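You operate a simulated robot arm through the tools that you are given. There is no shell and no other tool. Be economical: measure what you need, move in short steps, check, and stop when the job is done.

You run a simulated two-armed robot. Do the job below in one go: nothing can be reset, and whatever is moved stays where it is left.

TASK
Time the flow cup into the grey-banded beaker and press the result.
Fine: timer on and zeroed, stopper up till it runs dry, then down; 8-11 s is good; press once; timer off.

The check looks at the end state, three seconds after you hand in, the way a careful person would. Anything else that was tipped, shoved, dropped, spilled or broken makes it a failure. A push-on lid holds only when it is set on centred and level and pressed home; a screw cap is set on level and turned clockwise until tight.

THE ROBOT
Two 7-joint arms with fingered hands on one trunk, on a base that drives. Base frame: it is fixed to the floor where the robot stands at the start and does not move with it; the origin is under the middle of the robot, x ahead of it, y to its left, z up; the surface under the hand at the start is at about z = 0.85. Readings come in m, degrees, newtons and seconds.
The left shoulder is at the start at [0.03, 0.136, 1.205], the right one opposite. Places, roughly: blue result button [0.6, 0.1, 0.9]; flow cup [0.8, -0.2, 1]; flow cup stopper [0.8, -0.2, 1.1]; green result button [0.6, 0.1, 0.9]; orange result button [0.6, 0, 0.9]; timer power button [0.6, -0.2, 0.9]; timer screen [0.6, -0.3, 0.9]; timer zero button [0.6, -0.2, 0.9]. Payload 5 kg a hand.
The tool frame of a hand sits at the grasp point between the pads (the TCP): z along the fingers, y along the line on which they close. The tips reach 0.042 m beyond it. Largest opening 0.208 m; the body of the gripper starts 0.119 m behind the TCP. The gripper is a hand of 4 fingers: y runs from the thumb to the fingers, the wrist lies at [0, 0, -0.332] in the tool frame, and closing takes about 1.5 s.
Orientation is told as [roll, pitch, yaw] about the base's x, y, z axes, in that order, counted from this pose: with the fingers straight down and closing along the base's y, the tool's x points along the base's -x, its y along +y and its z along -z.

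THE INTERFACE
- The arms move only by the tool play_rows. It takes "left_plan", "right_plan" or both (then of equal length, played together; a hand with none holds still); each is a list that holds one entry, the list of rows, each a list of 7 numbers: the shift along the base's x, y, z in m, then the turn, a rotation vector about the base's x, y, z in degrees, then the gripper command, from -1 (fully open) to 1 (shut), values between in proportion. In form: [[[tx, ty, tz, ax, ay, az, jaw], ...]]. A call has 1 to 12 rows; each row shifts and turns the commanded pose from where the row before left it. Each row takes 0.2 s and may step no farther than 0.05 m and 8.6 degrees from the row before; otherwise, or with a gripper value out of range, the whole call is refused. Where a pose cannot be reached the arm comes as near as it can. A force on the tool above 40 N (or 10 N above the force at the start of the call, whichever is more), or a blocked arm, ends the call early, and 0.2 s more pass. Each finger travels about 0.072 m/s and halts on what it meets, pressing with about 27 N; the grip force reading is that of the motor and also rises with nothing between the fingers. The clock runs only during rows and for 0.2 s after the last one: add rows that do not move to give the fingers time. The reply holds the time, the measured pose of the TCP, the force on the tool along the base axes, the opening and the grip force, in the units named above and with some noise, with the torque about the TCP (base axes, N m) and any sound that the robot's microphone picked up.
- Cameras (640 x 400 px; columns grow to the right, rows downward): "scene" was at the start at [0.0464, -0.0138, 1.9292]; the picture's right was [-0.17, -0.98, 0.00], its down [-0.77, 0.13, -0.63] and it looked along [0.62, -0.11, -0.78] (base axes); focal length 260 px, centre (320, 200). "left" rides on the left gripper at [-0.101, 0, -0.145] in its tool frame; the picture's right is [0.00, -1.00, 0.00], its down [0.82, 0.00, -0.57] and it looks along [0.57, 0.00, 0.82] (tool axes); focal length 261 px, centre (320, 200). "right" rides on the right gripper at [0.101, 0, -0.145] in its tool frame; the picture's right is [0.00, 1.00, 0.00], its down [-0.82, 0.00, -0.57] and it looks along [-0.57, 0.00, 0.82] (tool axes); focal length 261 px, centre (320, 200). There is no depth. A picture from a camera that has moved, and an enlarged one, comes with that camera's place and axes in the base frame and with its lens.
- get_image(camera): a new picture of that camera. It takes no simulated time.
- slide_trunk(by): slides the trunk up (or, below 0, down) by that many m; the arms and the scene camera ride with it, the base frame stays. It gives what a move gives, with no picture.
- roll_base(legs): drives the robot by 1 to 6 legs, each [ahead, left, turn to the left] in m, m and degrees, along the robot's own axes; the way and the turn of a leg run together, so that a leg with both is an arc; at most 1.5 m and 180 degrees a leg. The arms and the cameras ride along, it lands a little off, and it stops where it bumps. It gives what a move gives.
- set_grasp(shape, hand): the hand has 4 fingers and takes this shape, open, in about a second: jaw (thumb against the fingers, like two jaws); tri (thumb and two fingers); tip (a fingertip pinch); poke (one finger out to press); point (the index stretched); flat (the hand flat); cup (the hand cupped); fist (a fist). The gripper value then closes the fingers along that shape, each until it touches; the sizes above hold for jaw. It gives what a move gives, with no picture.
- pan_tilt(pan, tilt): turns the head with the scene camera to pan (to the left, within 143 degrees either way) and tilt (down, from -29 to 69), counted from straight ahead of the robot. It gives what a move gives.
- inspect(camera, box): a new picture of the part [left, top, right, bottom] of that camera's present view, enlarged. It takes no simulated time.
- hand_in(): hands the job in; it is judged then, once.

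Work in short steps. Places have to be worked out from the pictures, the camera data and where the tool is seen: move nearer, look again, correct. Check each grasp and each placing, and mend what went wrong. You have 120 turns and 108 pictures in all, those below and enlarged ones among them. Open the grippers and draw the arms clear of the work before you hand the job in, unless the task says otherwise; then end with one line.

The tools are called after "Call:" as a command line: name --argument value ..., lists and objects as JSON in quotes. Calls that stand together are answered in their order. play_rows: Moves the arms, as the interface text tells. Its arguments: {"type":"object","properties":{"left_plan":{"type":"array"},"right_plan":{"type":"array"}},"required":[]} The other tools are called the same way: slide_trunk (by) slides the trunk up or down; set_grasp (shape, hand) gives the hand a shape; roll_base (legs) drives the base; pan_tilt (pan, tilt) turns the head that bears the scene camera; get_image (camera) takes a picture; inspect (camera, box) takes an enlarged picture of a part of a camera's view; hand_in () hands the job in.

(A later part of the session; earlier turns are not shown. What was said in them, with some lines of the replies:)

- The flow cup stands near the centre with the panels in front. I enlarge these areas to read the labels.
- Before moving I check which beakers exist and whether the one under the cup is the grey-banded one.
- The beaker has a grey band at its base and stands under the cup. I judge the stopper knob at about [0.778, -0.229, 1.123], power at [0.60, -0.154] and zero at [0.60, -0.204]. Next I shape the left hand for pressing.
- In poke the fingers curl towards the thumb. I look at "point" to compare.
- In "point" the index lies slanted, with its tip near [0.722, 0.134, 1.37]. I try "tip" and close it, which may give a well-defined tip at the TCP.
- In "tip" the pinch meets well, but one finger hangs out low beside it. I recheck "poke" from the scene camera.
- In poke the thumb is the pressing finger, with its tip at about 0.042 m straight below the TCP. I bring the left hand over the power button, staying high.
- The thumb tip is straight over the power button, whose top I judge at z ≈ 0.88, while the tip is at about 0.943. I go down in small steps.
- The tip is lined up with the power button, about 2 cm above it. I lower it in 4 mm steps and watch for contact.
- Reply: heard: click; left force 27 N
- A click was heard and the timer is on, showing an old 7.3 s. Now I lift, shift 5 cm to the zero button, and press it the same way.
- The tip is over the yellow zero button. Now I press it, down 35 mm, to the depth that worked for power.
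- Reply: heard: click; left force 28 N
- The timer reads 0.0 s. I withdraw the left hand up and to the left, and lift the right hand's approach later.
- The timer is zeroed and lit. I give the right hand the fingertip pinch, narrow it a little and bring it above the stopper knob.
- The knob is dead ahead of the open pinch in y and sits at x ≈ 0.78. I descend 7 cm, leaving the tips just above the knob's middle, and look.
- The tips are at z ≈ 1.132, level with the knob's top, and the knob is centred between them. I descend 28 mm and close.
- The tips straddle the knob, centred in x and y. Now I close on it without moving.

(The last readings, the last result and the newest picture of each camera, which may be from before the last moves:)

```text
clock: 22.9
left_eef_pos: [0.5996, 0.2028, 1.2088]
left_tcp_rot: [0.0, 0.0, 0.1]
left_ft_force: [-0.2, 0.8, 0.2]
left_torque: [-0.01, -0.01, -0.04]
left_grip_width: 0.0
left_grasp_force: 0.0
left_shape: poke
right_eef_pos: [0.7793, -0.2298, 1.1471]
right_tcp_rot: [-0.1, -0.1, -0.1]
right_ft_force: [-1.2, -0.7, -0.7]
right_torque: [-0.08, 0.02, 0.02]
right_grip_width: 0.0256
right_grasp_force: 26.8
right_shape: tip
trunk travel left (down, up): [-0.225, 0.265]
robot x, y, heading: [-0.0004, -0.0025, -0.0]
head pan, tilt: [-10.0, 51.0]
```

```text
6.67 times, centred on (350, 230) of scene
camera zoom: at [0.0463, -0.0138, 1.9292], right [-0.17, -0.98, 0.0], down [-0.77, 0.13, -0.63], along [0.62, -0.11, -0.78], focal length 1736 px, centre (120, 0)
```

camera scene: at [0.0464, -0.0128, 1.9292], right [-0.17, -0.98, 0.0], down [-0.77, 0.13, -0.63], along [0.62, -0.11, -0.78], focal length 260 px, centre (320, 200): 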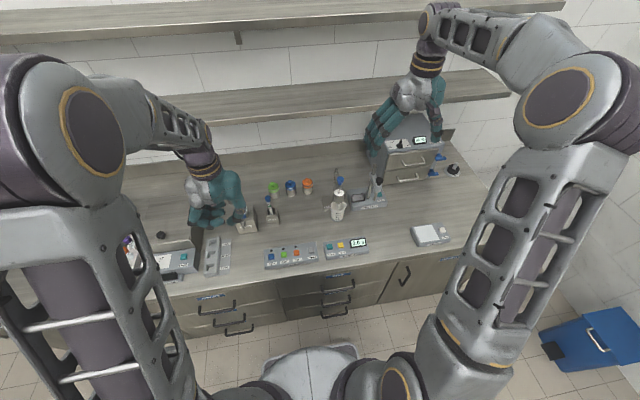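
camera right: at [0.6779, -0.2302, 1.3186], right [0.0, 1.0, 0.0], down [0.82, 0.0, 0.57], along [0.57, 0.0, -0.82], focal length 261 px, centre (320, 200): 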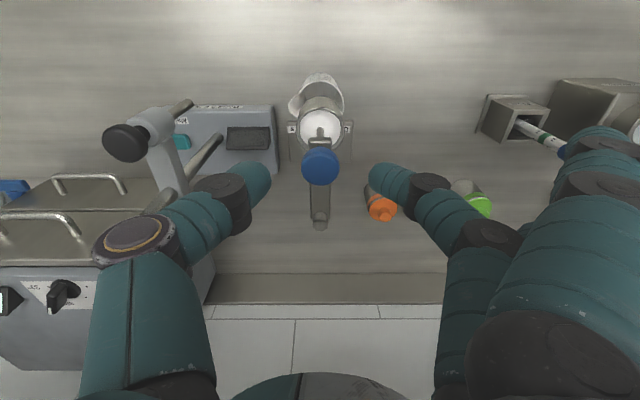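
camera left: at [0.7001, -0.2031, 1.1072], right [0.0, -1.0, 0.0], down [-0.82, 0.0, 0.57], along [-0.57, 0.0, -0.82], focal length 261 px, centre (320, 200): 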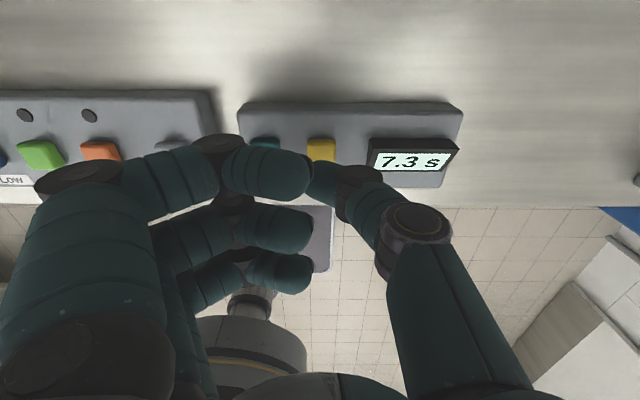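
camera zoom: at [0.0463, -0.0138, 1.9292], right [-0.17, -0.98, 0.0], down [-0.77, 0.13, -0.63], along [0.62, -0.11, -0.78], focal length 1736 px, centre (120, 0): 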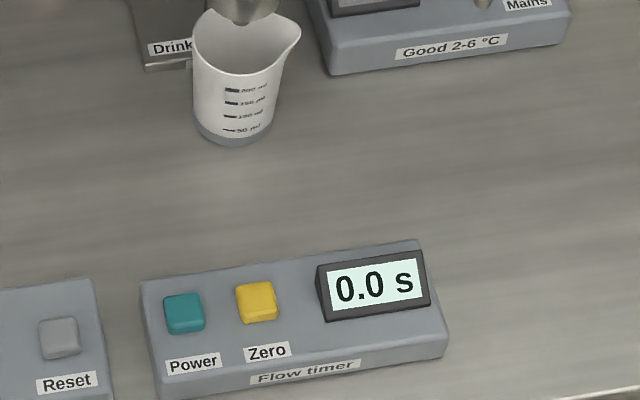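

The grip is firm (0.026 m, 27 N) and the timer still reads 0.0. I raise the stopper 30 mm and watch the flow and the timer.

Call:
play_rows --right_plan '[[[0, 0, 0.015, 0, 0, 0, 1], [0, 0, 0.015, 0, 0, 0, 1]]]'

Call:
inspect --camera "scene" --box '[310, 150, 400, 260]'

```text
clock: 23.5
left_eef_pos: [0.6014, 0.2016, 1.2072]
left_tcp_rot: [0.1, 0.2, 0.1]
left_ft_force: [1.0, 0.0, -1.4]
left_torque: [0.04, 0.1, -0.01]
left_grip_width: 0.0001
left_grasp_force: 0.1
left_shape: poke
right_eef_pos: [0.7809, -0.2291, 1.1732]
right_tcp_rot: [0.0, 0.2, 0.1]
right_ft_force: [-3.9, 1.1, -8.9]
right_torque: [0.0, 0.16, 0.05]
right_grip_width: 0.0253
right_grasp_force: 27.2
right_shape: tip
trunk travel left (down, up): [-0.225, 0.265]
robot x, y, heading: [0.0002, 0.0023, -0.1]
head pan, tilt: [-10.0, 51.0]
```

```text
3.64 times, centred on (355, 205) of scene
camera zoom: at [0.0483, -0.014, 1.929], right [-0.17, -0.98, 0.0], down [-0.77, 0.13, -0.63], along [0.62, -0.11, -0.78], focal length 947 px, centre (193, 182)
```

zoom: 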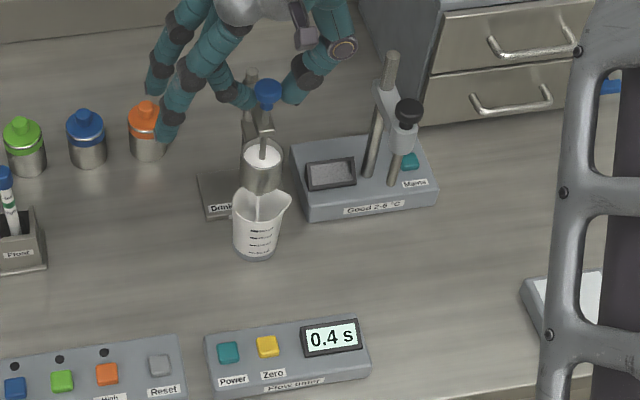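

Liquid is flowing into the beaker and the timer is counting (0.4 s). I hold still for some 5 s, then keep watching.

Call:
play_rows --right_plan '[[[0, 0, 0, 0, 0, 0, 1], [0, 0, 0, 0, 0, 0, 1], [0, 0, 0, 0, 0, 0, 1], [0, 0, 0, 0, 0, 0, 1], [0, 0, 0, 0, 0, 0, 1], [0, 0, 0, 0, 0, 0, 1], [0, 0, 0, 0, 0, 0, 1], [0, 0, 0, 0, 0, 0, 1], [0, 0, 0, 0, 0, 0, 1], [0, 0, 0, 0, 0, 0, 1], [0, 0, 0, 0, 0, 0, 1], [0, 0, 0, 0, 0, 0, 1]]]'

Call:
play_rows --right_plan '[[[0, 0, 0, 0, 0, 0, 1], [0, 0, 0, 0, 0, 0, 1], [0, 0, 0, 0, 0, 0, 1], [0, 0, 0, 0, 0, 0, 1], [0, 0, 0, 0, 0, 0, 1], [0, 0, 0, 0, 0, 0, 1], [0, 0, 0, 0, 0, 0, 1], [0, 0, 0, 0, 0, 0, 1]]]'

Call:
inspect --camera "scene" --box '[310, 150, 400, 260]'

Call:
inspect --camera "right" --box '[230, 60, 430, 260]'

```text
clock: 26.1
left_eef_pos: [0.6013, 0.201, 1.2075]
left_tcp_rot: [0.0, 0.0, 0.1]
left_ft_force: [-0.5, -0.7, -0.1]
left_torque: [0.0, 0.04, -0.03]
left_grip_width: 0.0002
left_grasp_force: 0.0
left_shape: poke
right_eef_pos: [0.7808, -0.2299, 1.1757]
right_tcp_rot: [0.0, 0.1, 0.1]
right_ft_force: [-9.2, 0.8, -22.0]
right_torque: [0.03, 0.21, 0.02]
right_grip_width: 0.0248
right_grasp_force: 26.8
right_shape: tip
trunk travel left (down, up): [-0.225, 0.265]
robot x, y, heading: [0.0011, -0.0008, -0.1]
head pan, tilt: [-10.0, 51.0]
```

```text
clock: 27.9
left_eef_pos: [0.6004, 0.2005, 1.2087]
left_tcp_rot: [0.0, 0.1, 0.0]
left_ft_force: [0.2, -1.1, 0.4]
left_torque: [-0.03, 0.01, 0.01]
left_grip_width: 0.0
left_grasp_force: 0.0
left_shape: poke
right_eef_pos: [0.7801, -0.2298, 1.1756]
right_tcp_rot: [-0.1, 0.1, 0.1]
right_ft_force: [-9.0, 2.0, -21.5]
right_torque: [0.01, 0.26, 0.03]
right_grip_width: 0.0247
right_grasp_force: 26.5
right_shape: tip
trunk travel left (down, up): [-0.225, 0.265]
robot x, y, heading: [0.0026, -0.0, 0.1]
head pan, tilt: [-10.0, 51.0]
```

```text
3.64 times, centred on (355, 205) of scene
camera zoom: at [0.0474, -0.0141, 1.9291], right [-0.17, -0.98, 0.0], down [-0.77, 0.13, -0.63], along [0.62, -0.11, -0.78], focal length 947 px, centre (193, 182)
```

zoom: 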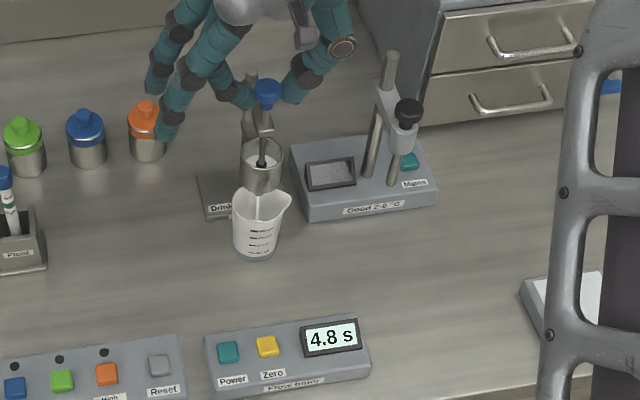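

```text
2.00 times, centred on (330, 160) of right
camera zoom: at [0.6784, -0.2304, 1.32], right [0.0, 1.0, 0.0], down [0.82, 0.0, 0.57], along [0.57, 0.0, -0.82], focal length 521 px, centre (300, 280)
```

zoom: 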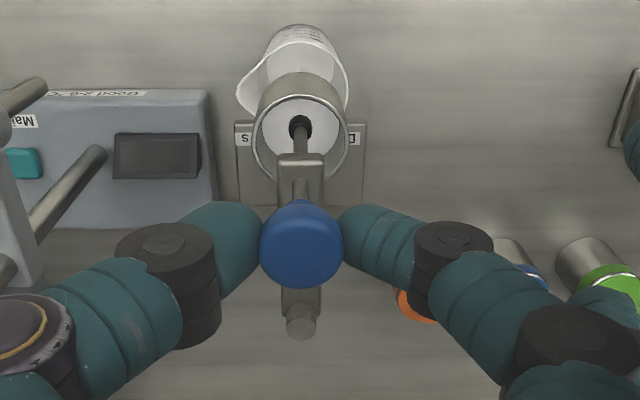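

The timer reads 4.8 s and the level is falling. The stopper is at its upper stop with 22 N on it, so I ease down 3 mm and hold a further 2.4 s.

Call:
play_rows --right_plan '[[[0, 0, -0.003, 0, 0, 0, 1], [0, 0, 0, 0, 0, 0, 1], [0, 0, 0, 0, 0, 0, 1], [0, 0, 0, 0, 0, 0, 1], [0, 0, 0, 0, 0, 0, 1], [0, 0, 0, 0, 0, 0, 1], [0, 0, 0, 0, 0, 0, 1], [0, 0, 0, 0, 0, 0, 1], [0, 0, 0, 0, 0, 0, 1], [0, 0, 0, 0, 0, 0, 1]]]'

Call:
inspect --camera "scene" --box '[310, 150, 400, 260]'

Call:
inspect --camera "right" --box '[280, 60, 380, 160]'

```text
clock: 30.1
left_eef_pos: [0.5995, 0.2025, 1.2084]
left_tcp_rot: [0.1, 0.0, 0.0]
left_ft_force: [-0.1, 0.1, 0.8]
left_torque: [-0.03, 0.0, 0.03]
left_grip_width: 0.0
left_grasp_force: 0.1
left_shape: poke
right_eef_pos: [0.7788, -0.2299, 1.1733]
right_tcp_rot: [0.0, 0.0, 0.0]
right_ft_force: [-5.3, -1.5, -2.2]
right_torque: [-0.13, 0.11, 0.02]
right_grip_width: 0.0245
right_grasp_force: 27.0
right_shape: tip
trunk travel left (down, up): [-0.225, 0.265]
robot x, y, heading: [0.0026, 0.0017, -0.2]
head pan, tilt: [-10.0, 51.0]
```

```text
3.64 times, centred on (355, 205) of scene
camera zoom: at [0.046, -0.0139, 1.9292], right [-0.17, -0.98, 0.0], down [-0.77, 0.13, -0.63], along [0.62, -0.11, -0.78], focal length 947 px, centre (193, 182)
```

zoom: 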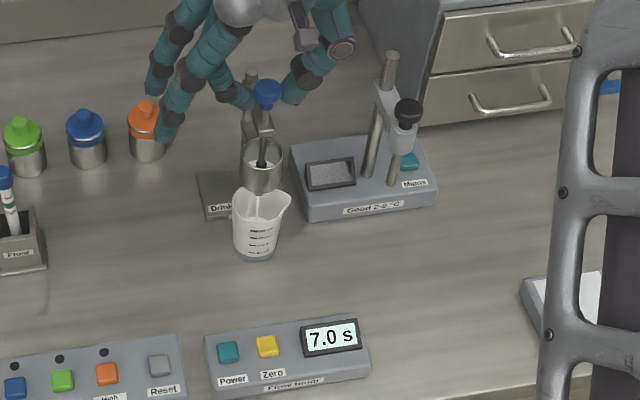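

```text
4.00 times, centred on (330, 110) of right
camera zoom: at [0.678, -0.2303, 1.3182], right [0.0, 1.0, 0.0], down [0.82, 0.0, 0.57], along [0.57, 0.0, -0.82], focal length 1043 px, centre (280, 560)
```

zoom: 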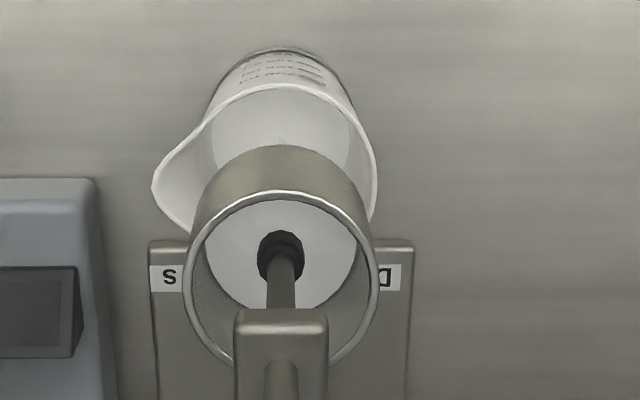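

At 7.0 s it is still running, with liquid left in the cup. I hold another 1.4 s.

Call:
play_rows --right_plan '[[[0, 0, 0, 0, 0, 0, 1], [0, 0, 0, 0, 0, 0, 1], [0, 0, 0, 0, 0, 0, 1], [0, 0, 0, 0, 0, 0, 1], [0, 0, 0, 0, 0, 0, 1], [0, 0, 0, 0, 0, 0, 1]]]'

Call:
inspect --camera "scene" --box '[310, 150, 400, 260]'

Call:
inspect --camera "right" --box '[280, 60, 380, 160]'

```text
clock: 31.5
left_eef_pos: [0.5995, 0.2013, 1.208]
left_tcp_rot: [-0.1, 0.0, 0.0]
left_ft_force: [-0.2, -1.2, -1.2]
left_torque: [0.01, 0.03, 0.01]
left_grip_width: 0.0
left_grasp_force: 0.1
left_shape: poke
right_eef_pos: [0.7798, -0.2307, 1.1741]
right_tcp_rot: [-0.1, 0.1, 0.1]
right_ft_force: [-3.8, -0.8, -0.1]
right_torque: [-0.11, 0.1, 0.02]
right_grip_width: 0.025
right_grasp_force: 27.6
right_shape: tip
trunk travel left (down, up): [-0.225, 0.265]
robot x, y, heading: [0.0022, -0.0003, 0.1]
head pan, tilt: [-10.0, 51.0]
```

```text
3.64 times, centred on (355, 205) of scene
camera zoom: at [0.0461, -0.014, 1.9292], right [-0.17, -0.98, 0.0], down [-0.77, 0.13, -0.63], along [0.62, -0.11, -0.78], focal length 947 px, centre (193, 182)
```

zoom: 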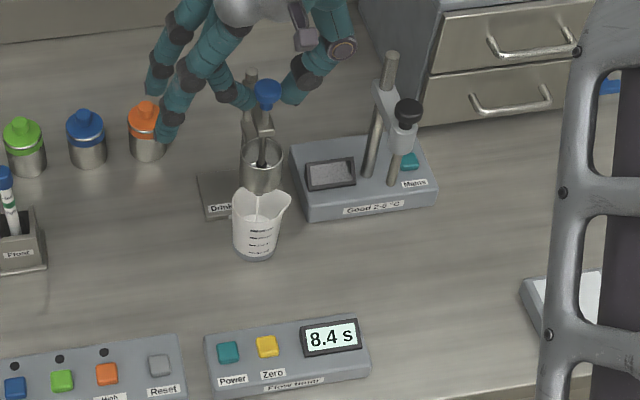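

```text
4.00 times, centred on (330, 110) of right
camera zoom: at [0.678, -0.2303, 1.3181], right [0.0, 1.0, 0.0], down [0.82, 0.0, 0.57], along [0.57, 0.0, -0.82], focal length 1043 px, centre (280, 560)
```

zoom: 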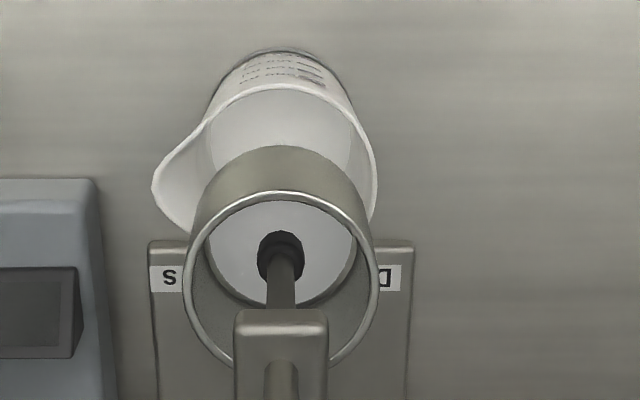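

There is still liquid at 8.4 s, so I hold in shorter steps.

Call:
play_rows --right_plan '[[[0, 0, 0, 0, 0, 0, 1], [0, 0, 0, 0, 0, 0, 1], [0, 0, 0, 0, 0, 0, 1], [0, 0, 0, 0, 0, 0, 1]]]'

Call:
inspect --camera "scene" --box '[310, 150, 400, 260]'

Call:
inspect --camera "right" --box '[280, 60, 380, 160]'

```text
clock: 32.5
left_eef_pos: [0.6002, 0.2022, 1.208]
left_tcp_rot: [0.0, 0.0, 0.0]
left_ft_force: [-0.6, 0.4, -0.2]
left_torque: [-0.01, -0.01, 0.0]
left_grip_width: 0.0
left_grasp_force: 0.0
left_shape: poke
right_eef_pos: [0.7802, -0.2305, 1.1733]
right_tcp_rot: [-0.1, -0.1, 0.0]
right_ft_force: [-3.8, -2.3, 0.2]
right_torque: [-0.16, 0.05, 0.03]
right_grip_width: 0.0249
right_grasp_force: 26.5
right_shape: tip
trunk travel left (down, up): [-0.225, 0.265]
robot x, y, heading: [0.0021, 0.0017, -0.2]
head pan, tilt: [-10.0, 51.0]
```

```text
3.64 times, centred on (355, 205) of scene
camera zoom: at [0.0461, -0.014, 1.9292], right [-0.17, -0.98, 0.0], down [-0.77, 0.13, -0.63], along [0.62, -0.11, -0.78], focal length 947 px, centre (193, 182)
```

zoom: 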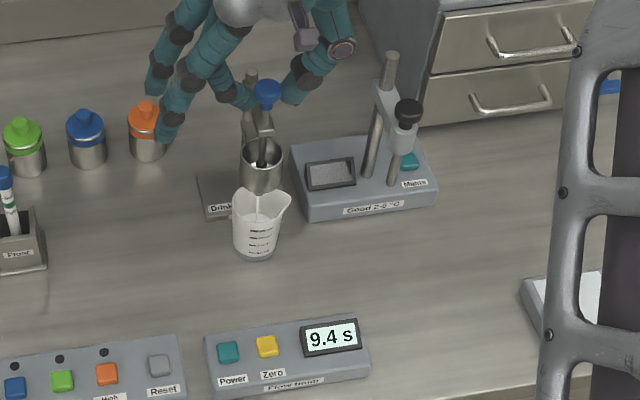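

```text
4.00 times, centred on (330, 110) of right
camera zoom: at [0.678, -0.2303, 1.3181], right [0.0, 1.0, 0.0], down [0.82, 0.0, 0.57], along [0.57, 0.0, -0.82], focal length 1043 px, centre (280, 560)
```

zoom: 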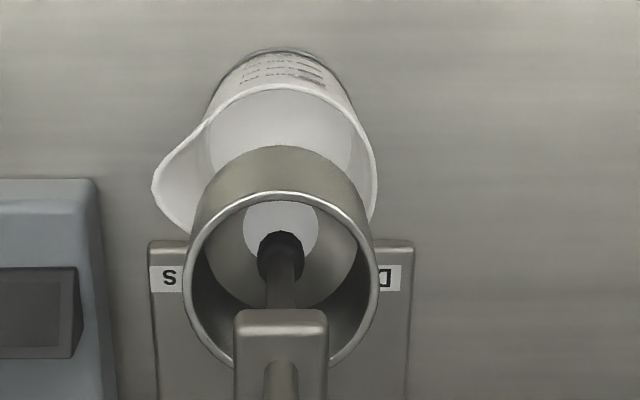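

Only a small pool remains at 9.4 s. I step on in 0.4 s increments.

Call:
play_rows --right_plan '[[[0, 0, 0, 0, 0, 0, 1]]]'

Call:
inspect --camera "scene" --box '[310, 150, 400, 260]'

Call:
inspect --camera "right" --box '[280, 60, 380, 160]'

```text
clock: 32.9
left_eef_pos: [0.6, 0.2012, 1.2084]
left_tcp_rot: [0.0, 0.0, -0.1]
left_ft_force: [-0.5, -0.2, 0.3]
left_torque: [-0.01, 0.02, -0.02]
left_grip_width: 0.0001
left_grasp_force: 0.2
left_shape: poke
right_eef_pos: [0.78, -0.2297, 1.1741]
right_tcp_rot: [0.0, -0.1, 0.0]
right_ft_force: [-2.4, -2.7, -0.2]
right_torque: [-0.13, 0.12, 0.06]
right_grip_width: 0.0249
right_grasp_force: 26.8
right_shape: tip
trunk travel left (down, up): [-0.225, 0.265]
robot x, y, heading: [0.0008, -0.0009, -0.1]
head pan, tilt: [-10.0, 51.0]
```

```text
3.64 times, centred on (355, 205) of scene
camera zoom: at [0.0461, -0.014, 1.9292], right [-0.17, -0.98, 0.0], down [-0.77, 0.13, -0.63], along [0.62, -0.11, -0.78], focal length 947 px, centre (193, 182)
```

zoom: 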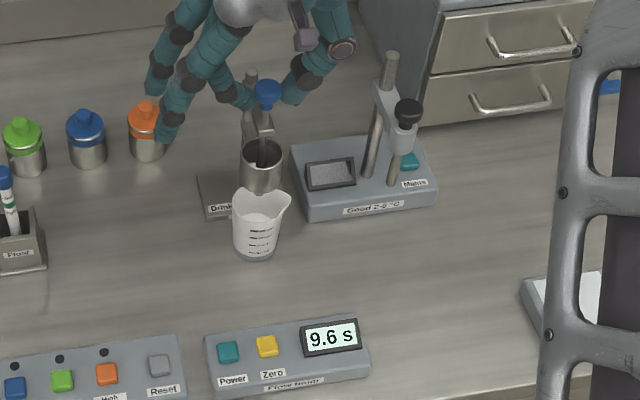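

```text
4.00 times, centred on (330, 110) of right
camera zoom: at [0.678, -0.2303, 1.318], right [0.0, 1.0, 0.0], down [0.82, 0.0, 0.57], along [0.57, 0.0, -0.82], focal length 1043 px, centre (280, 560)
```

zoom: 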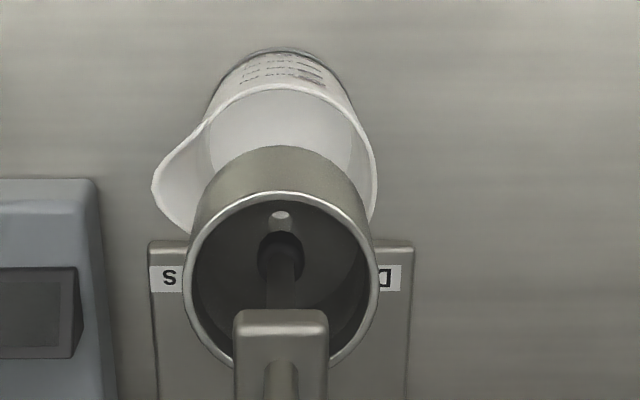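

The stream has ended, and the timer advanced only 0.2 s in 0.4 s, so it seems stopped at 9.6 s with the cup dry. Now I lower the stopper 26 mm to its starting place.

Call:
play_rows --right_plan '[[[0, 0, -0.01, 0, 0, 0, 1], [0, 0, -0.01, 0, 0, 0, 1], [0, 0, -0.006, 0, 0, 0, 1], [0, 0, 0, 0, 0, 0, 1]]]'

Call:
inspect --camera "scene" --box '[310, 150, 400, 260]'

Call:
inspect --camera "right" --box '[230, 60, 430, 260]'

```text
clock: 33.9
left_eef_pos: [0.6011, 0.2011, 1.2085]
left_tcp_rot: [0.0, 0.0, 0.0]
left_ft_force: [1.0, -0.1, 0.6]
left_torque: [-0.02, -0.02, 0.01]
left_grip_width: 0.0001
left_grasp_force: 0.1
left_shape: poke
right_eef_pos: [0.779, -0.2302, 1.1475]
right_tcp_rot: [-0.1, 0.1, 0.0]
right_ft_force: [-1.9, -3.0, -0.7]
right_torque: [-0.15, 0.02, 0.02]
right_grip_width: 0.0247
right_grasp_force: 27.2
right_shape: tip
trunk travel left (down, up): [-0.225, 0.265]
robot x, y, heading: [-0.0019, -0.001, 0.2]
head pan, tilt: [-10.0, 51.0]
```

```text
3.64 times, centred on (355, 205) of scene
camera zoom: at [0.0462, -0.0141, 1.9292], right [-0.17, -0.98, 0.0], down [-0.77, 0.13, -0.63], along [0.62, -0.11, -0.78], focal length 947 px, centre (193, 182)
```

zoom: 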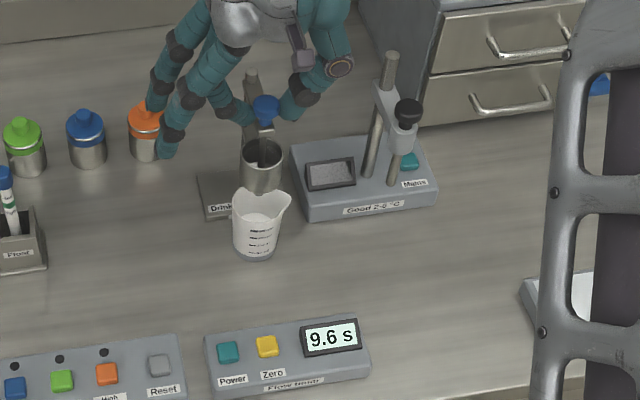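

```text
2.00 times, centred on (330, 160) of right
camera zoom: at [0.678, -0.2303, 1.2916], right [0.0, 1.0, 0.0], down [0.82, 0.0, 0.57], along [0.57, 0.0, -0.82], focal length 521 px, centre (300, 280)
```

zoom: 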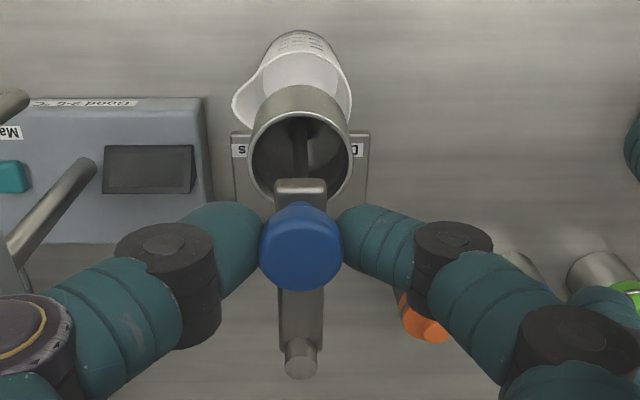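

The timer holds 9.6 s and the stopper is back near its start height. I press down 3 mm more to be sure it is seated.

Call:
play_rows --right_plan '[[[0, 0, -0.002, 0, 0, 0, 1], [0, 0, -0.002, 0, 0, 0, 1]]]'

Call:
inspect --camera "scene" --box '[310, 150, 370, 200]'

```text
clock: 34.5
left_eef_pos: [0.5997, 0.2019, 1.2091]
left_tcp_rot: [0.0, 0.0, 0.0]
left_ft_force: [0.7, -0.3, -0.7]
left_torque: [-0.01, -0.01, -0.01]
left_grip_width: 0.0
left_grasp_force: 0.1
left_shape: poke
right_eef_pos: [0.7792, -0.2288, 1.1446]
right_tcp_rot: [0.1, -0.1, 0.0]
right_ft_force: [-3.6, -3.7, 7.6]
right_torque: [-0.26, 0.04, 0.03]
right_grip_width: 0.0251
right_grasp_force: 26.8
right_shape: tip
trunk travel left (down, up): [-0.225, 0.265]
robot x, y, heading: [0.0001, -0.0004, 0.3]
head pan, tilt: [-10.0, 51.0]
```

```text
8.00 times, centred on (340, 175) of scene
camera zoom: at [0.0452, -0.014, 1.9294], right [-0.17, -0.98, 0.0], down [-0.76, 0.13, -0.63], along [0.62, -0.11, -0.78], focal length 2083 px, centre (160, 400)
```

zoom: 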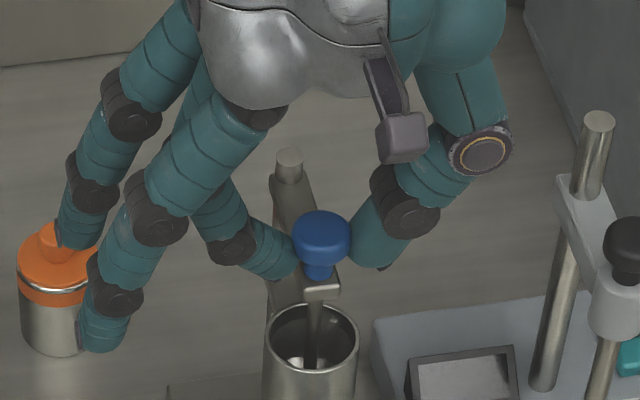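

The stopper is seated, with an upward reaction and the same height as before. I open the fingers partway, then rise straight up.

Call:
play_rows --right_plan '[[[0, 0, 0, 0, 0, 0, 0.6], [0, 0, 0, 0, 0, 0, 0.3], [0, 0, 0, 0, 0, 0, 0.3], [0, 0, 0, 0, 0, 0, 0.3], [0, 0, 0.02, 0, 0, 0, 0.3], [0, 0, 0.04, 0, 0, 0, 0.3], [0, 0, 0.04, 0, 0, 0, 0.3], [0, 0, 0.04, 0, 0, 0, 0.3], [0, -0.03, 0.03, 0, 0, 0, 0.3], [0, -0.04, 0.02, 0, 0, 0, 0.3], [0, -0.04, 0.02, 0, 0, 0, 0.3]]]'

Call:
get_image --camera "scene"

Call:
inspect --camera "scene" --box '[250, 160, 410, 280]'

```text
clock: 36.9
left_eef_pos: [0.5982, 0.2016, 1.209]
left_tcp_rot: [-0.1, 0.1, -0.1]
left_ft_force: [0.2, -0.9, 0.6]
left_torque: [0.14, 0.01, -0.04]
left_grip_width: 0.0
left_grasp_force: 0.1
left_shape: poke
right_eef_pos: [0.7789, -0.3399, 1.3534]
right_tcp_rot: [0.1, 0.1, 0.1]
right_ft_force: [-0.6, -1.3, -1.0]
right_torque: [0.0, -0.03, -0.01]
right_grip_width: 0.0727
right_grasp_force: 0.0
right_shape: tip
trunk travel left (down, up): [-0.225, 0.265]
robot x, y, heading: [-0.0012, -0.0008, -0.1]
head pan, tilt: [-10.0, 51.0]
```

```text
55 pictures are left
camera scene: at [0.0459, -0.0154, 1.9292], right [-0.17, -0.98, 0.0], down [-0.77, 0.13, -0.63], along [0.62, -0.11, -0.78], focal length 260 px, centre (320, 200)
```

scene: 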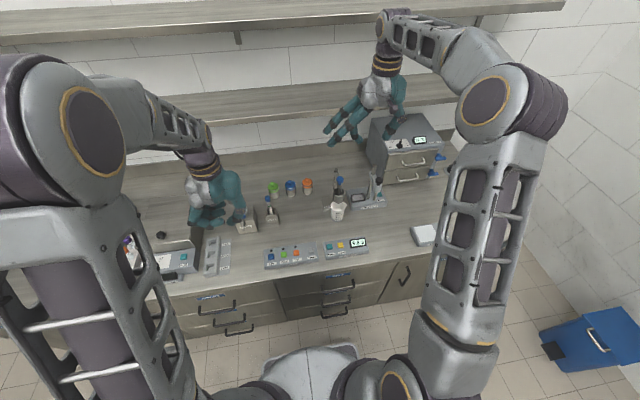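

```text
3.33 times, centred on (330, 220) of scene
camera zoom: at [0.0459, -0.0154, 1.9292], right [-0.17, -0.98, 0.0], down [-0.77, 0.13, -0.63], along [0.62, -0.11, -0.78], focal length 868 px, centre (287, 133)
```

zoom: 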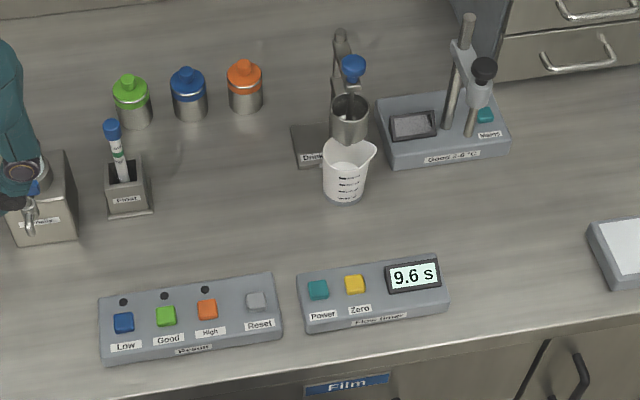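

The result is 9.6 s, which is Good. I bring the left hand over the green button at about [0.598, 0.052].

Call:
play_rows --left_plan '[[[0, -0.03, 0, 0, 0, 0, -1], [0, -0.04, 0, 0, 0, 0, -1], [0, -0.04, -0.02, 0, 0, 0, -1], [0, -0.04, -0.03, 0, 0, 0, -1], [0, 0, -0.04, 0, 0, 0, -1], [0, 0, -0.045, 0, 0, 0, -1], [0, 0, -0.045, 0, 0, 0, -1], [0, 0, -0.04, 0, 0, 0, -1], [0, 0, -0.02, 0, 0, 0, -1], [0, 0, 0, 0, 0, 0, -1]]]'

Call:
get_image --camera "left"

Call:
inspect --camera "scene" --box '[250, 215, 350, 275]'

```text
clock: 39.1
left_eef_pos: [0.5998, 0.0514, 0.9676]
left_tcp_rot: [0.0, 0.0, 0.0]
left_ft_force: [-0.8, 1.1, 0.5]
left_torque: [-0.04, -0.04, -0.01]
left_grip_width: 0.0
left_grasp_force: 0.1
left_shape: poke
right_eef_pos: [0.7801, -0.3384, 1.3537]
right_tcp_rot: [0.0, -0.1, 0.1]
right_ft_force: [-0.1, 0.5, -0.2]
right_torque: [-0.02, -0.01, -0.01]
right_grip_width: 0.0725
right_grasp_force: 0.1
right_shape: tip
trunk travel left (down, up): [-0.225, 0.265]
robot x, y, heading: [0.002, 0.0006, 0.3]
head pan, tilt: [-10.0, 51.0]
```

```text
53 pictures are left
camera left: at [0.6997, 0.0511, 1.1123], right [0.0, -1.0, 0.0], down [-0.82, 0.0, 0.57], along [-0.57, 0.0, -0.82], focal length 261 px, centre (320, 200)
```

left: 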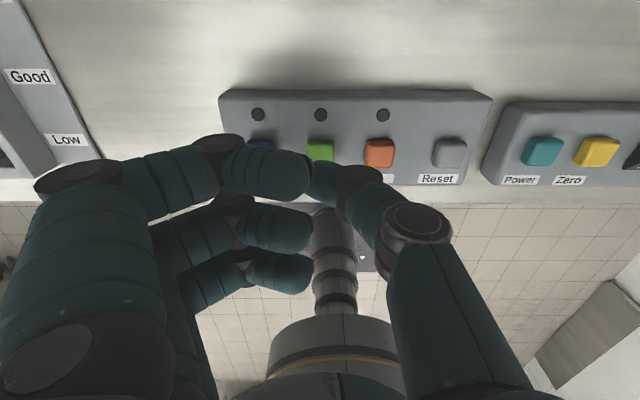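

```text
6.40 times, centred on (300, 245) of scene
camera zoom: at [0.0462, -0.0134, 1.9293], right [-0.17, -0.98, 0.0], down [-0.77, 0.13, -0.63], along [0.62, -0.11, -0.78], focal length 1667 px, centre (448, -88)
```

zoom: 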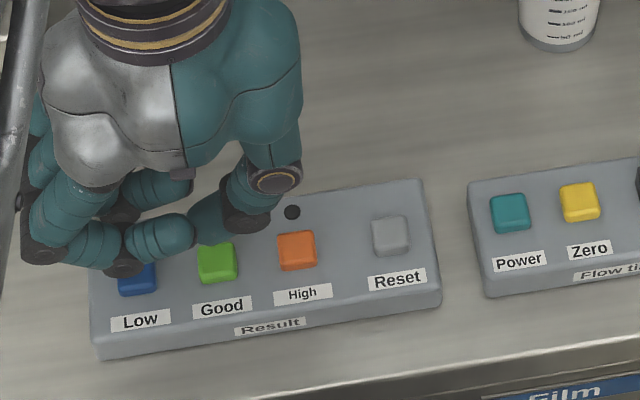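

The thumb tip is over the green button. The zero press had the same spacing to its neighbour and left it alone, so I press to the same depth.

Call:
play_rows --left_plan '[[[0, 0, -0.015, 0, 0, 0, -1], [0, 0, -0.011, 0, 0, 0, -1], [0, 0, -0.004, 0, 0, 0, -1], [0, 0, -0.004, 0, 0, 0, -1], [0, 0, -0.003, 0, 0, 0, -1]]]'

Call:
inspect --camera "scene" --box '[250, 215, 350, 275]'

Call:
get_image --camera "left"

```text
clock: 40.3
left_eef_pos: [0.5985, 0.0495, 0.9337]
left_tcp_rot: [0.1, 0.0, 0.1]
left_ft_force: [-0.4, -4.1, 15.6]
left_torque: [-0.07, 0.04, 0.0]
left_grip_width: 0.0
left_grasp_force: 0.0
left_shape: poke
right_eef_pos: [0.7791, -0.3388, 1.3538]
right_tcp_rot: [0.0, 0.0, 0.0]
right_ft_force: [0.1, 0.0, -0.6]
right_torque: [-0.01, -0.02, -0.01]
right_grip_width: 0.0723
right_grasp_force: 0.1
right_shape: tip
trunk travel left (down, up): [-0.225, 0.265]
robot x, y, heading: [-0.0009, -0.0001, 0.0]
head pan, tilt: [-10.0, 51.0]
heard: click
```

```text
6.40 times, centred on (300, 245) of scene
camera zoom: at [0.0451, -0.0143, 1.9295], right [-0.17, -0.98, 0.0], down [-0.76, 0.13, -0.63], along [0.62, -0.11, -0.78], focal length 1667 px, centre (448, -88)
```

zoom: 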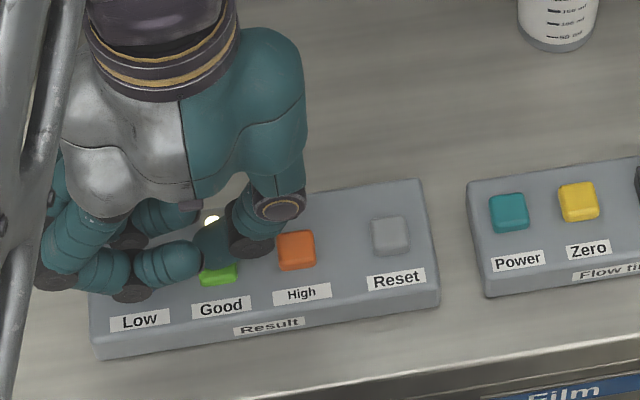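

```text
50 pictures are left
camera left: at [0.6995, 0.0501, 1.0772], right [0.0, -1.0, 0.0], down [-0.82, 0.0, 0.57], along [-0.57, 0.0, -0.82], focal length 261 px, centre (320, 200)
```

left: 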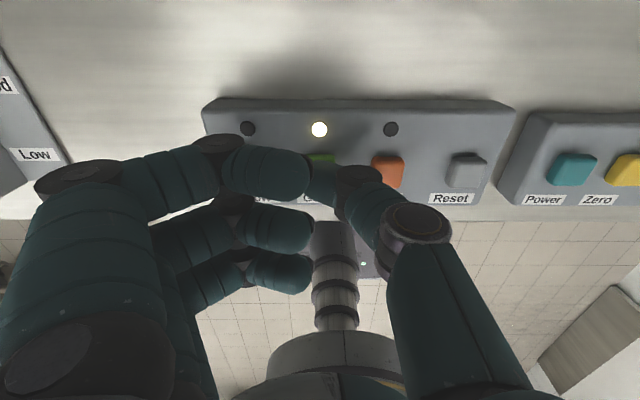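

The click came and only the Good lamp is lit. I rise, move 0.205 m right over the power button and stay above it.

Call:
play_rows --left_plan '[[[0, 0, 0.02, 0, 0, 0, -1], [0, 0, 0.03, 0, 0, 0, -1], [0, -0.04, 0, 0, 0, 0, -1], [0, -0.04, 0, 0, 0, 0, -1], [0, -0.04, 0, 0, 0, 0, -1], [0, -0.04, 0, 0, 0, 0, -1], [0, -0.044, 0, 0, 0, 0, -1], [0, 0, -0.015, 0, 0, 0, -1], [0, 0, 0, 0, 0, 0, -1]]]'

Call:
get_image --camera "left"

```text
clock: 42.3
left_eef_pos: [0.5987, -0.1535, 0.9667]
left_tcp_rot: [0.0, 0.0, -0.1]
left_ft_force: [0.4, 0.2, -1.0]
left_torque: [0.05, -0.05, 0.01]
left_grip_width: 0.0
left_grasp_force: 0.0
left_shape: poke
right_eef_pos: [0.7803, -0.3396, 1.3544]
right_tcp_rot: [-0.1, 0.0, 0.0]
right_ft_force: [0.2, -0.8, 0.4]
right_torque: [0.06, -0.04, -0.04]
right_grip_width: 0.0725
right_grasp_force: 0.1
right_shape: tip
trunk travel left (down, up): [-0.225, 0.265]
robot x, y, heading: [-0.0007, 0.0042, -0.1]
head pan, tilt: [-10.0, 51.0]
```

```text
49 pictures are left
camera left: at [0.6997, -0.1541, 1.1108], right [0.0, -1.0, 0.0], down [-0.82, 0.0, 0.57], along [-0.57, 0.0, -0.82], focal length 261 px, centre (320, 200)
```

left: 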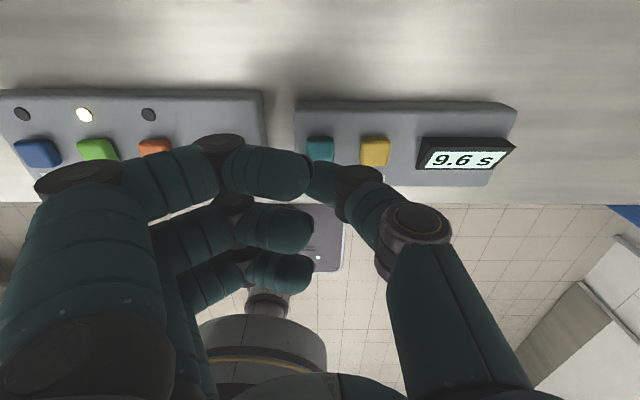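

The Good lamp stays lit and the tip is over the power button. I press it once.

Call:
play_rows --left_plan '[[[0, 0, -0.015, 0, 0, 0, -1], [0, 0, -0.011, 0, 0, 0, -1], [0, 0, -0.004, 0, 0, 0, -1], [0, 0, -0.004, 0, 0, 0, -1], [0, 0, -0.003, 0, 0, 0, -1]]]'

Call:
inspect --camera "scene" --box '[310, 200, 390, 260]'

```text
clock: 43.5
left_eef_pos: [0.5993, -0.1529, 0.9311]
left_tcp_rot: [-0.2, -0.2, 0.0]
left_ft_force: [-0.6, -3.7, 25.7]
left_torque: [0.0, 0.09, 0.01]
left_grip_width: 0.0001
left_grasp_force: 0.1
left_shape: poke
right_eef_pos: [0.7785, -0.3388, 1.3547]
right_tcp_rot: [0.0, -0.1, 0.0]
right_ft_force: [-0.3, -0.4, 0.4]
right_torque: [-0.02, 0.03, -0.05]
right_grip_width: 0.0726
right_grasp_force: 0.0
right_shape: tip
trunk travel left (down, up): [-0.225, 0.265]
robot x, y, heading: [-0.0014, -0.0002, -0.1]
head pan, tilt: [-10.0, 51.0]
heard: click
```

```text
6.67 times, centred on (350, 230) of scene
camera zoom: at [0.0447, -0.0137, 1.9296], right [-0.17, -0.98, 0.0], down [-0.76, 0.13, -0.63], along [0.62, -0.11, -0.78], focal length 1736 px, centre (120, 0)
```

zoom: 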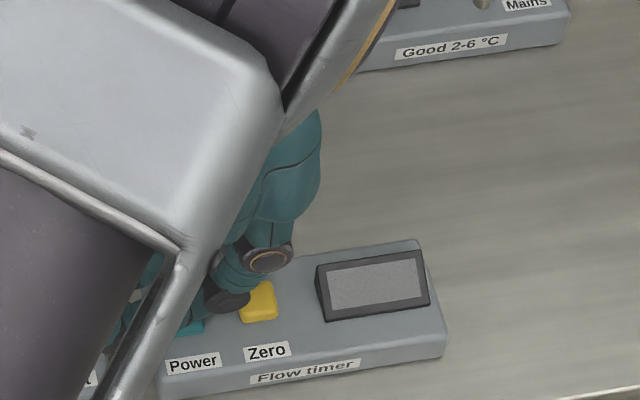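

The timer screen is dark, so it is off. I withdraw the left hand up and to the left, open the right hand and move it to the right, and check the scene.

Call:
play_rows --left_plan '[[[0, 0, 0.03, 0, 0, 0, -1], [0, 0, 0.04, 0, 0, 0, -1], [0, 0.02, 0.04, 0, 0, 0, -1], [0, 0.04, 0.025, 0, 0, 0, -1], [0, 0.04, 0.025, 0, 0, 0, -1], [0, 0.04, 0.025, 0, 0, 0, -1], [0, 0.04, 0.025, 0, 0, 0, -1], [0, 0.04, 0.025, 0, 0, 0, -1], [0, 0.04, 0.025, 0, 0, 0, -1], [0, 0.04, 0.025, 0, 0, 0, -1], [0, 0.04, 0.025, 0, 0, 0, -1], [0, 0.02, 0.025, 0, 0, 0, -1]]]' --right_plan '[[[-0.02, -0.025, 0.01, 0, 0, 0, 0], [-0.02, -0.025, 0.01, 0, 0, 0, 0], [-0.015, -0.025, 0.01, 0, 0, 0, -0.5], [-0.015, -0.01, 0, 0, 0, 0, -1], [0, 0, 0, 0, 0, 0, -1], [0, 0, 0, 0, 0, 0, -1], [0, 0, 0, 0, 0, 0, -1], [0, 0, 0, 0, 0, 0, -1], [0, 0, 0, 0, 0, 0, -1], [0, 0, 0, 0, 0, 0, -1], [0, 0, 0, 0, 0, 0, -1], [0, 0, 0, 0, 0, 0, -1]]]'

Call:
get_image --camera "scene"

Call:
inspect --camera "scene" --box '[250, 160, 410, 280]'

Call:
inspect --camera "scene" --box '[310, 165, 390, 225]'

```text
clock: 46.1
left_eef_pos: [0.598, 0.2068, 1.2638]
left_tcp_rot: [0.0, -0.1, 0.0]
left_ft_force: [-0.7, 0.6, 0.2]
left_torque: [-0.01, -0.04, -0.02]
left_grip_width: 0.0
left_grasp_force: 0.1
left_shape: poke
right_eef_pos: [0.71, -0.4241, 1.3827]
right_tcp_rot: [0.1, 0.0, -0.1]
right_ft_force: [-0.1, -0.7, 0.1]
right_torque: [-0.02, -0.07, -0.02]
right_grip_width: 0.2079
right_grasp_force: 0.0
right_shape: tip
trunk travel left (down, up): [-0.225, 0.265]
robot x, y, heading: [-0.0028, 0.0007, -0.1]
head pan, tilt: [-10.0, 51.0]
```

```text
47 pictures are left
camera scene: at [0.0455, -0.0135, 1.9293], right [-0.17, -0.98, 0.0], down [-0.76, 0.13, -0.63], along [0.62, -0.11, -0.78], focal length 260 px, centre (320, 200)
```

scene: 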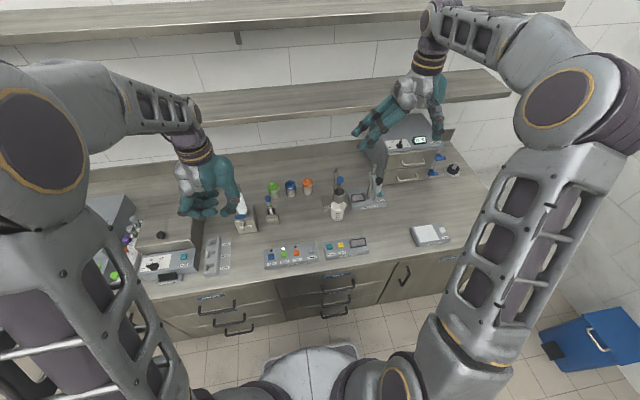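

```text
3.33 times, centred on (330, 220) of scene
camera zoom: at [0.0455, -0.0135, 1.9293], right [-0.17, -0.98, 0.0], down [-0.76, 0.13, -0.63], along [0.62, -0.11, -0.78], focal length 868 px, centre (287, 133)
```

zoom: 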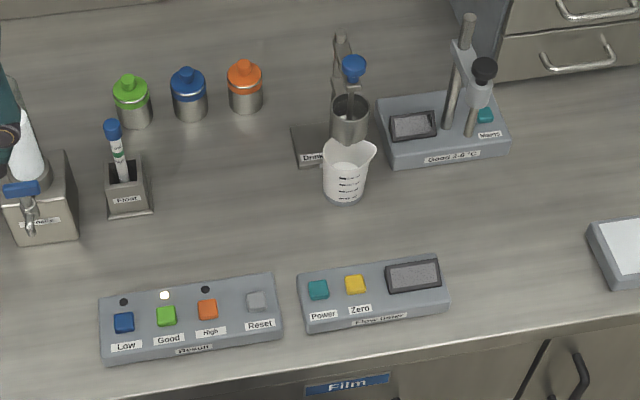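

```text
6.67 times, centred on (350, 195) of scene
camera zoom: at [0.0455, -0.0135, 1.9293], right [-0.17, -0.98, 0.0], down [-0.76, 0.13, -0.63], along [0.62, -0.11, -0.78], focal length 1736 px, centre (120, 233)
```

zoom: 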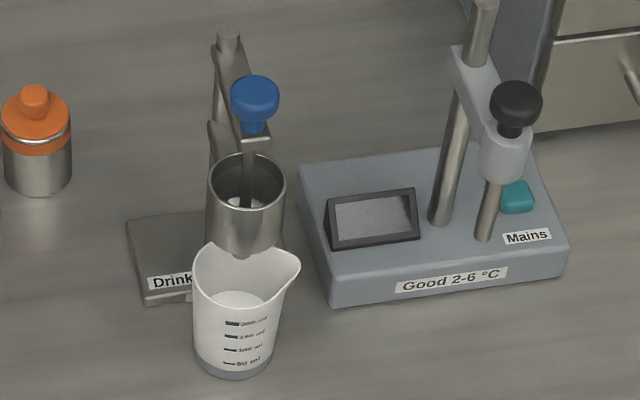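

The lamp, timer and beaker look right. One thing to check: there is a pale spot in the cup's bottom, so I look closer.

Call:
inspect --camera "scene" --box '[334, 180, 350, 192]'

Call:
inspect --camera "right" --box '[370, 80, 450, 160]'

```text
16.00 times, centred on (342, 186) of scene
camera zoom: at [0.0455, -0.0135, 1.9293], right [-0.17, -0.98, 0.0], down [-0.76, 0.13, -0.63], along [0.62, -0.11, -0.78], focal length 4166 px, centre (-32, 424)
```

zoom: 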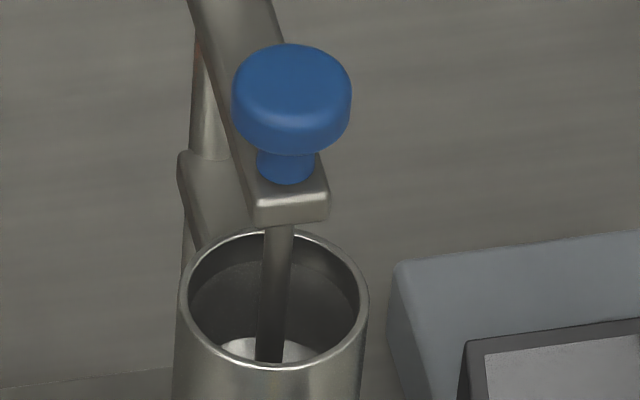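

```text
5.00 times, centred on (410, 120) of right
camera zoom: at [0.608, -0.425, 1.5279], right [0.01, 1.0, 0.0], down [0.82, 0.0, 0.57], along [0.57, 0.0, -0.82], focal length 1303 px, centre (-130, 600)
```

zoom: 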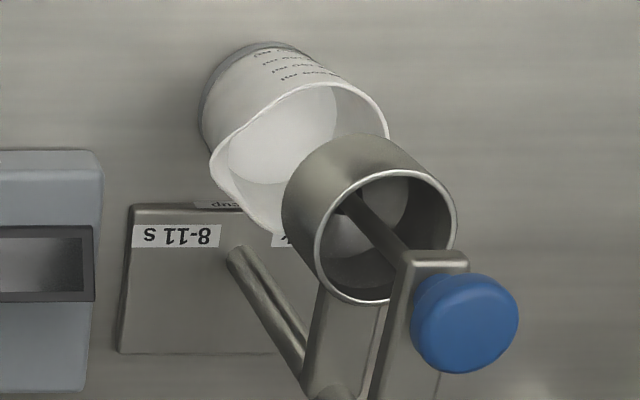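

What shows in the cup is only the bare metal cone, so it is dry, with the stopper fully down. I open the left hand, which is well above the bench, and then hand in.

Call:
set_grasp --hand "left" --shape "jaw"

Call:
hand_in

```text
clock: 47.0
left_eef_pos: [0.5993, 0.2079, 1.2646]
left_tcp_rot: [0.0, 0.0, 0.0]
left_ft_force: [-0.4, 0.8, 1.2]
left_torque: [-0.02, 0.01, -0.03]
left_grip_width: 0.2078
left_grasp_force: 0.0
left_shape: jaw
right_eef_pos: [0.7107, -0.4236, 1.3835]
right_tcp_rot: [0.1, 0.0, 0.0]
right_ft_force: [-0.2, 0.7, 1.0]
right_torque: [-0.02, -0.01, 0.01]
right_grip_width: 0.2079
right_grasp_force: 0.0
right_shape: tip
trunk travel left (down, up): [-0.225, 0.265]
robot x, y, heading: [-0.0005, 0.0015, 0.3]
head pan, tilt: [-10.0, 51.0]
```

```text
The job is handed in.
```

The flow cup ran dry into the grey-banded beaker in 9.6 s; I lowered the stopper, pressed Good once (its lamp is lit), switched the timer off and handed the job in.
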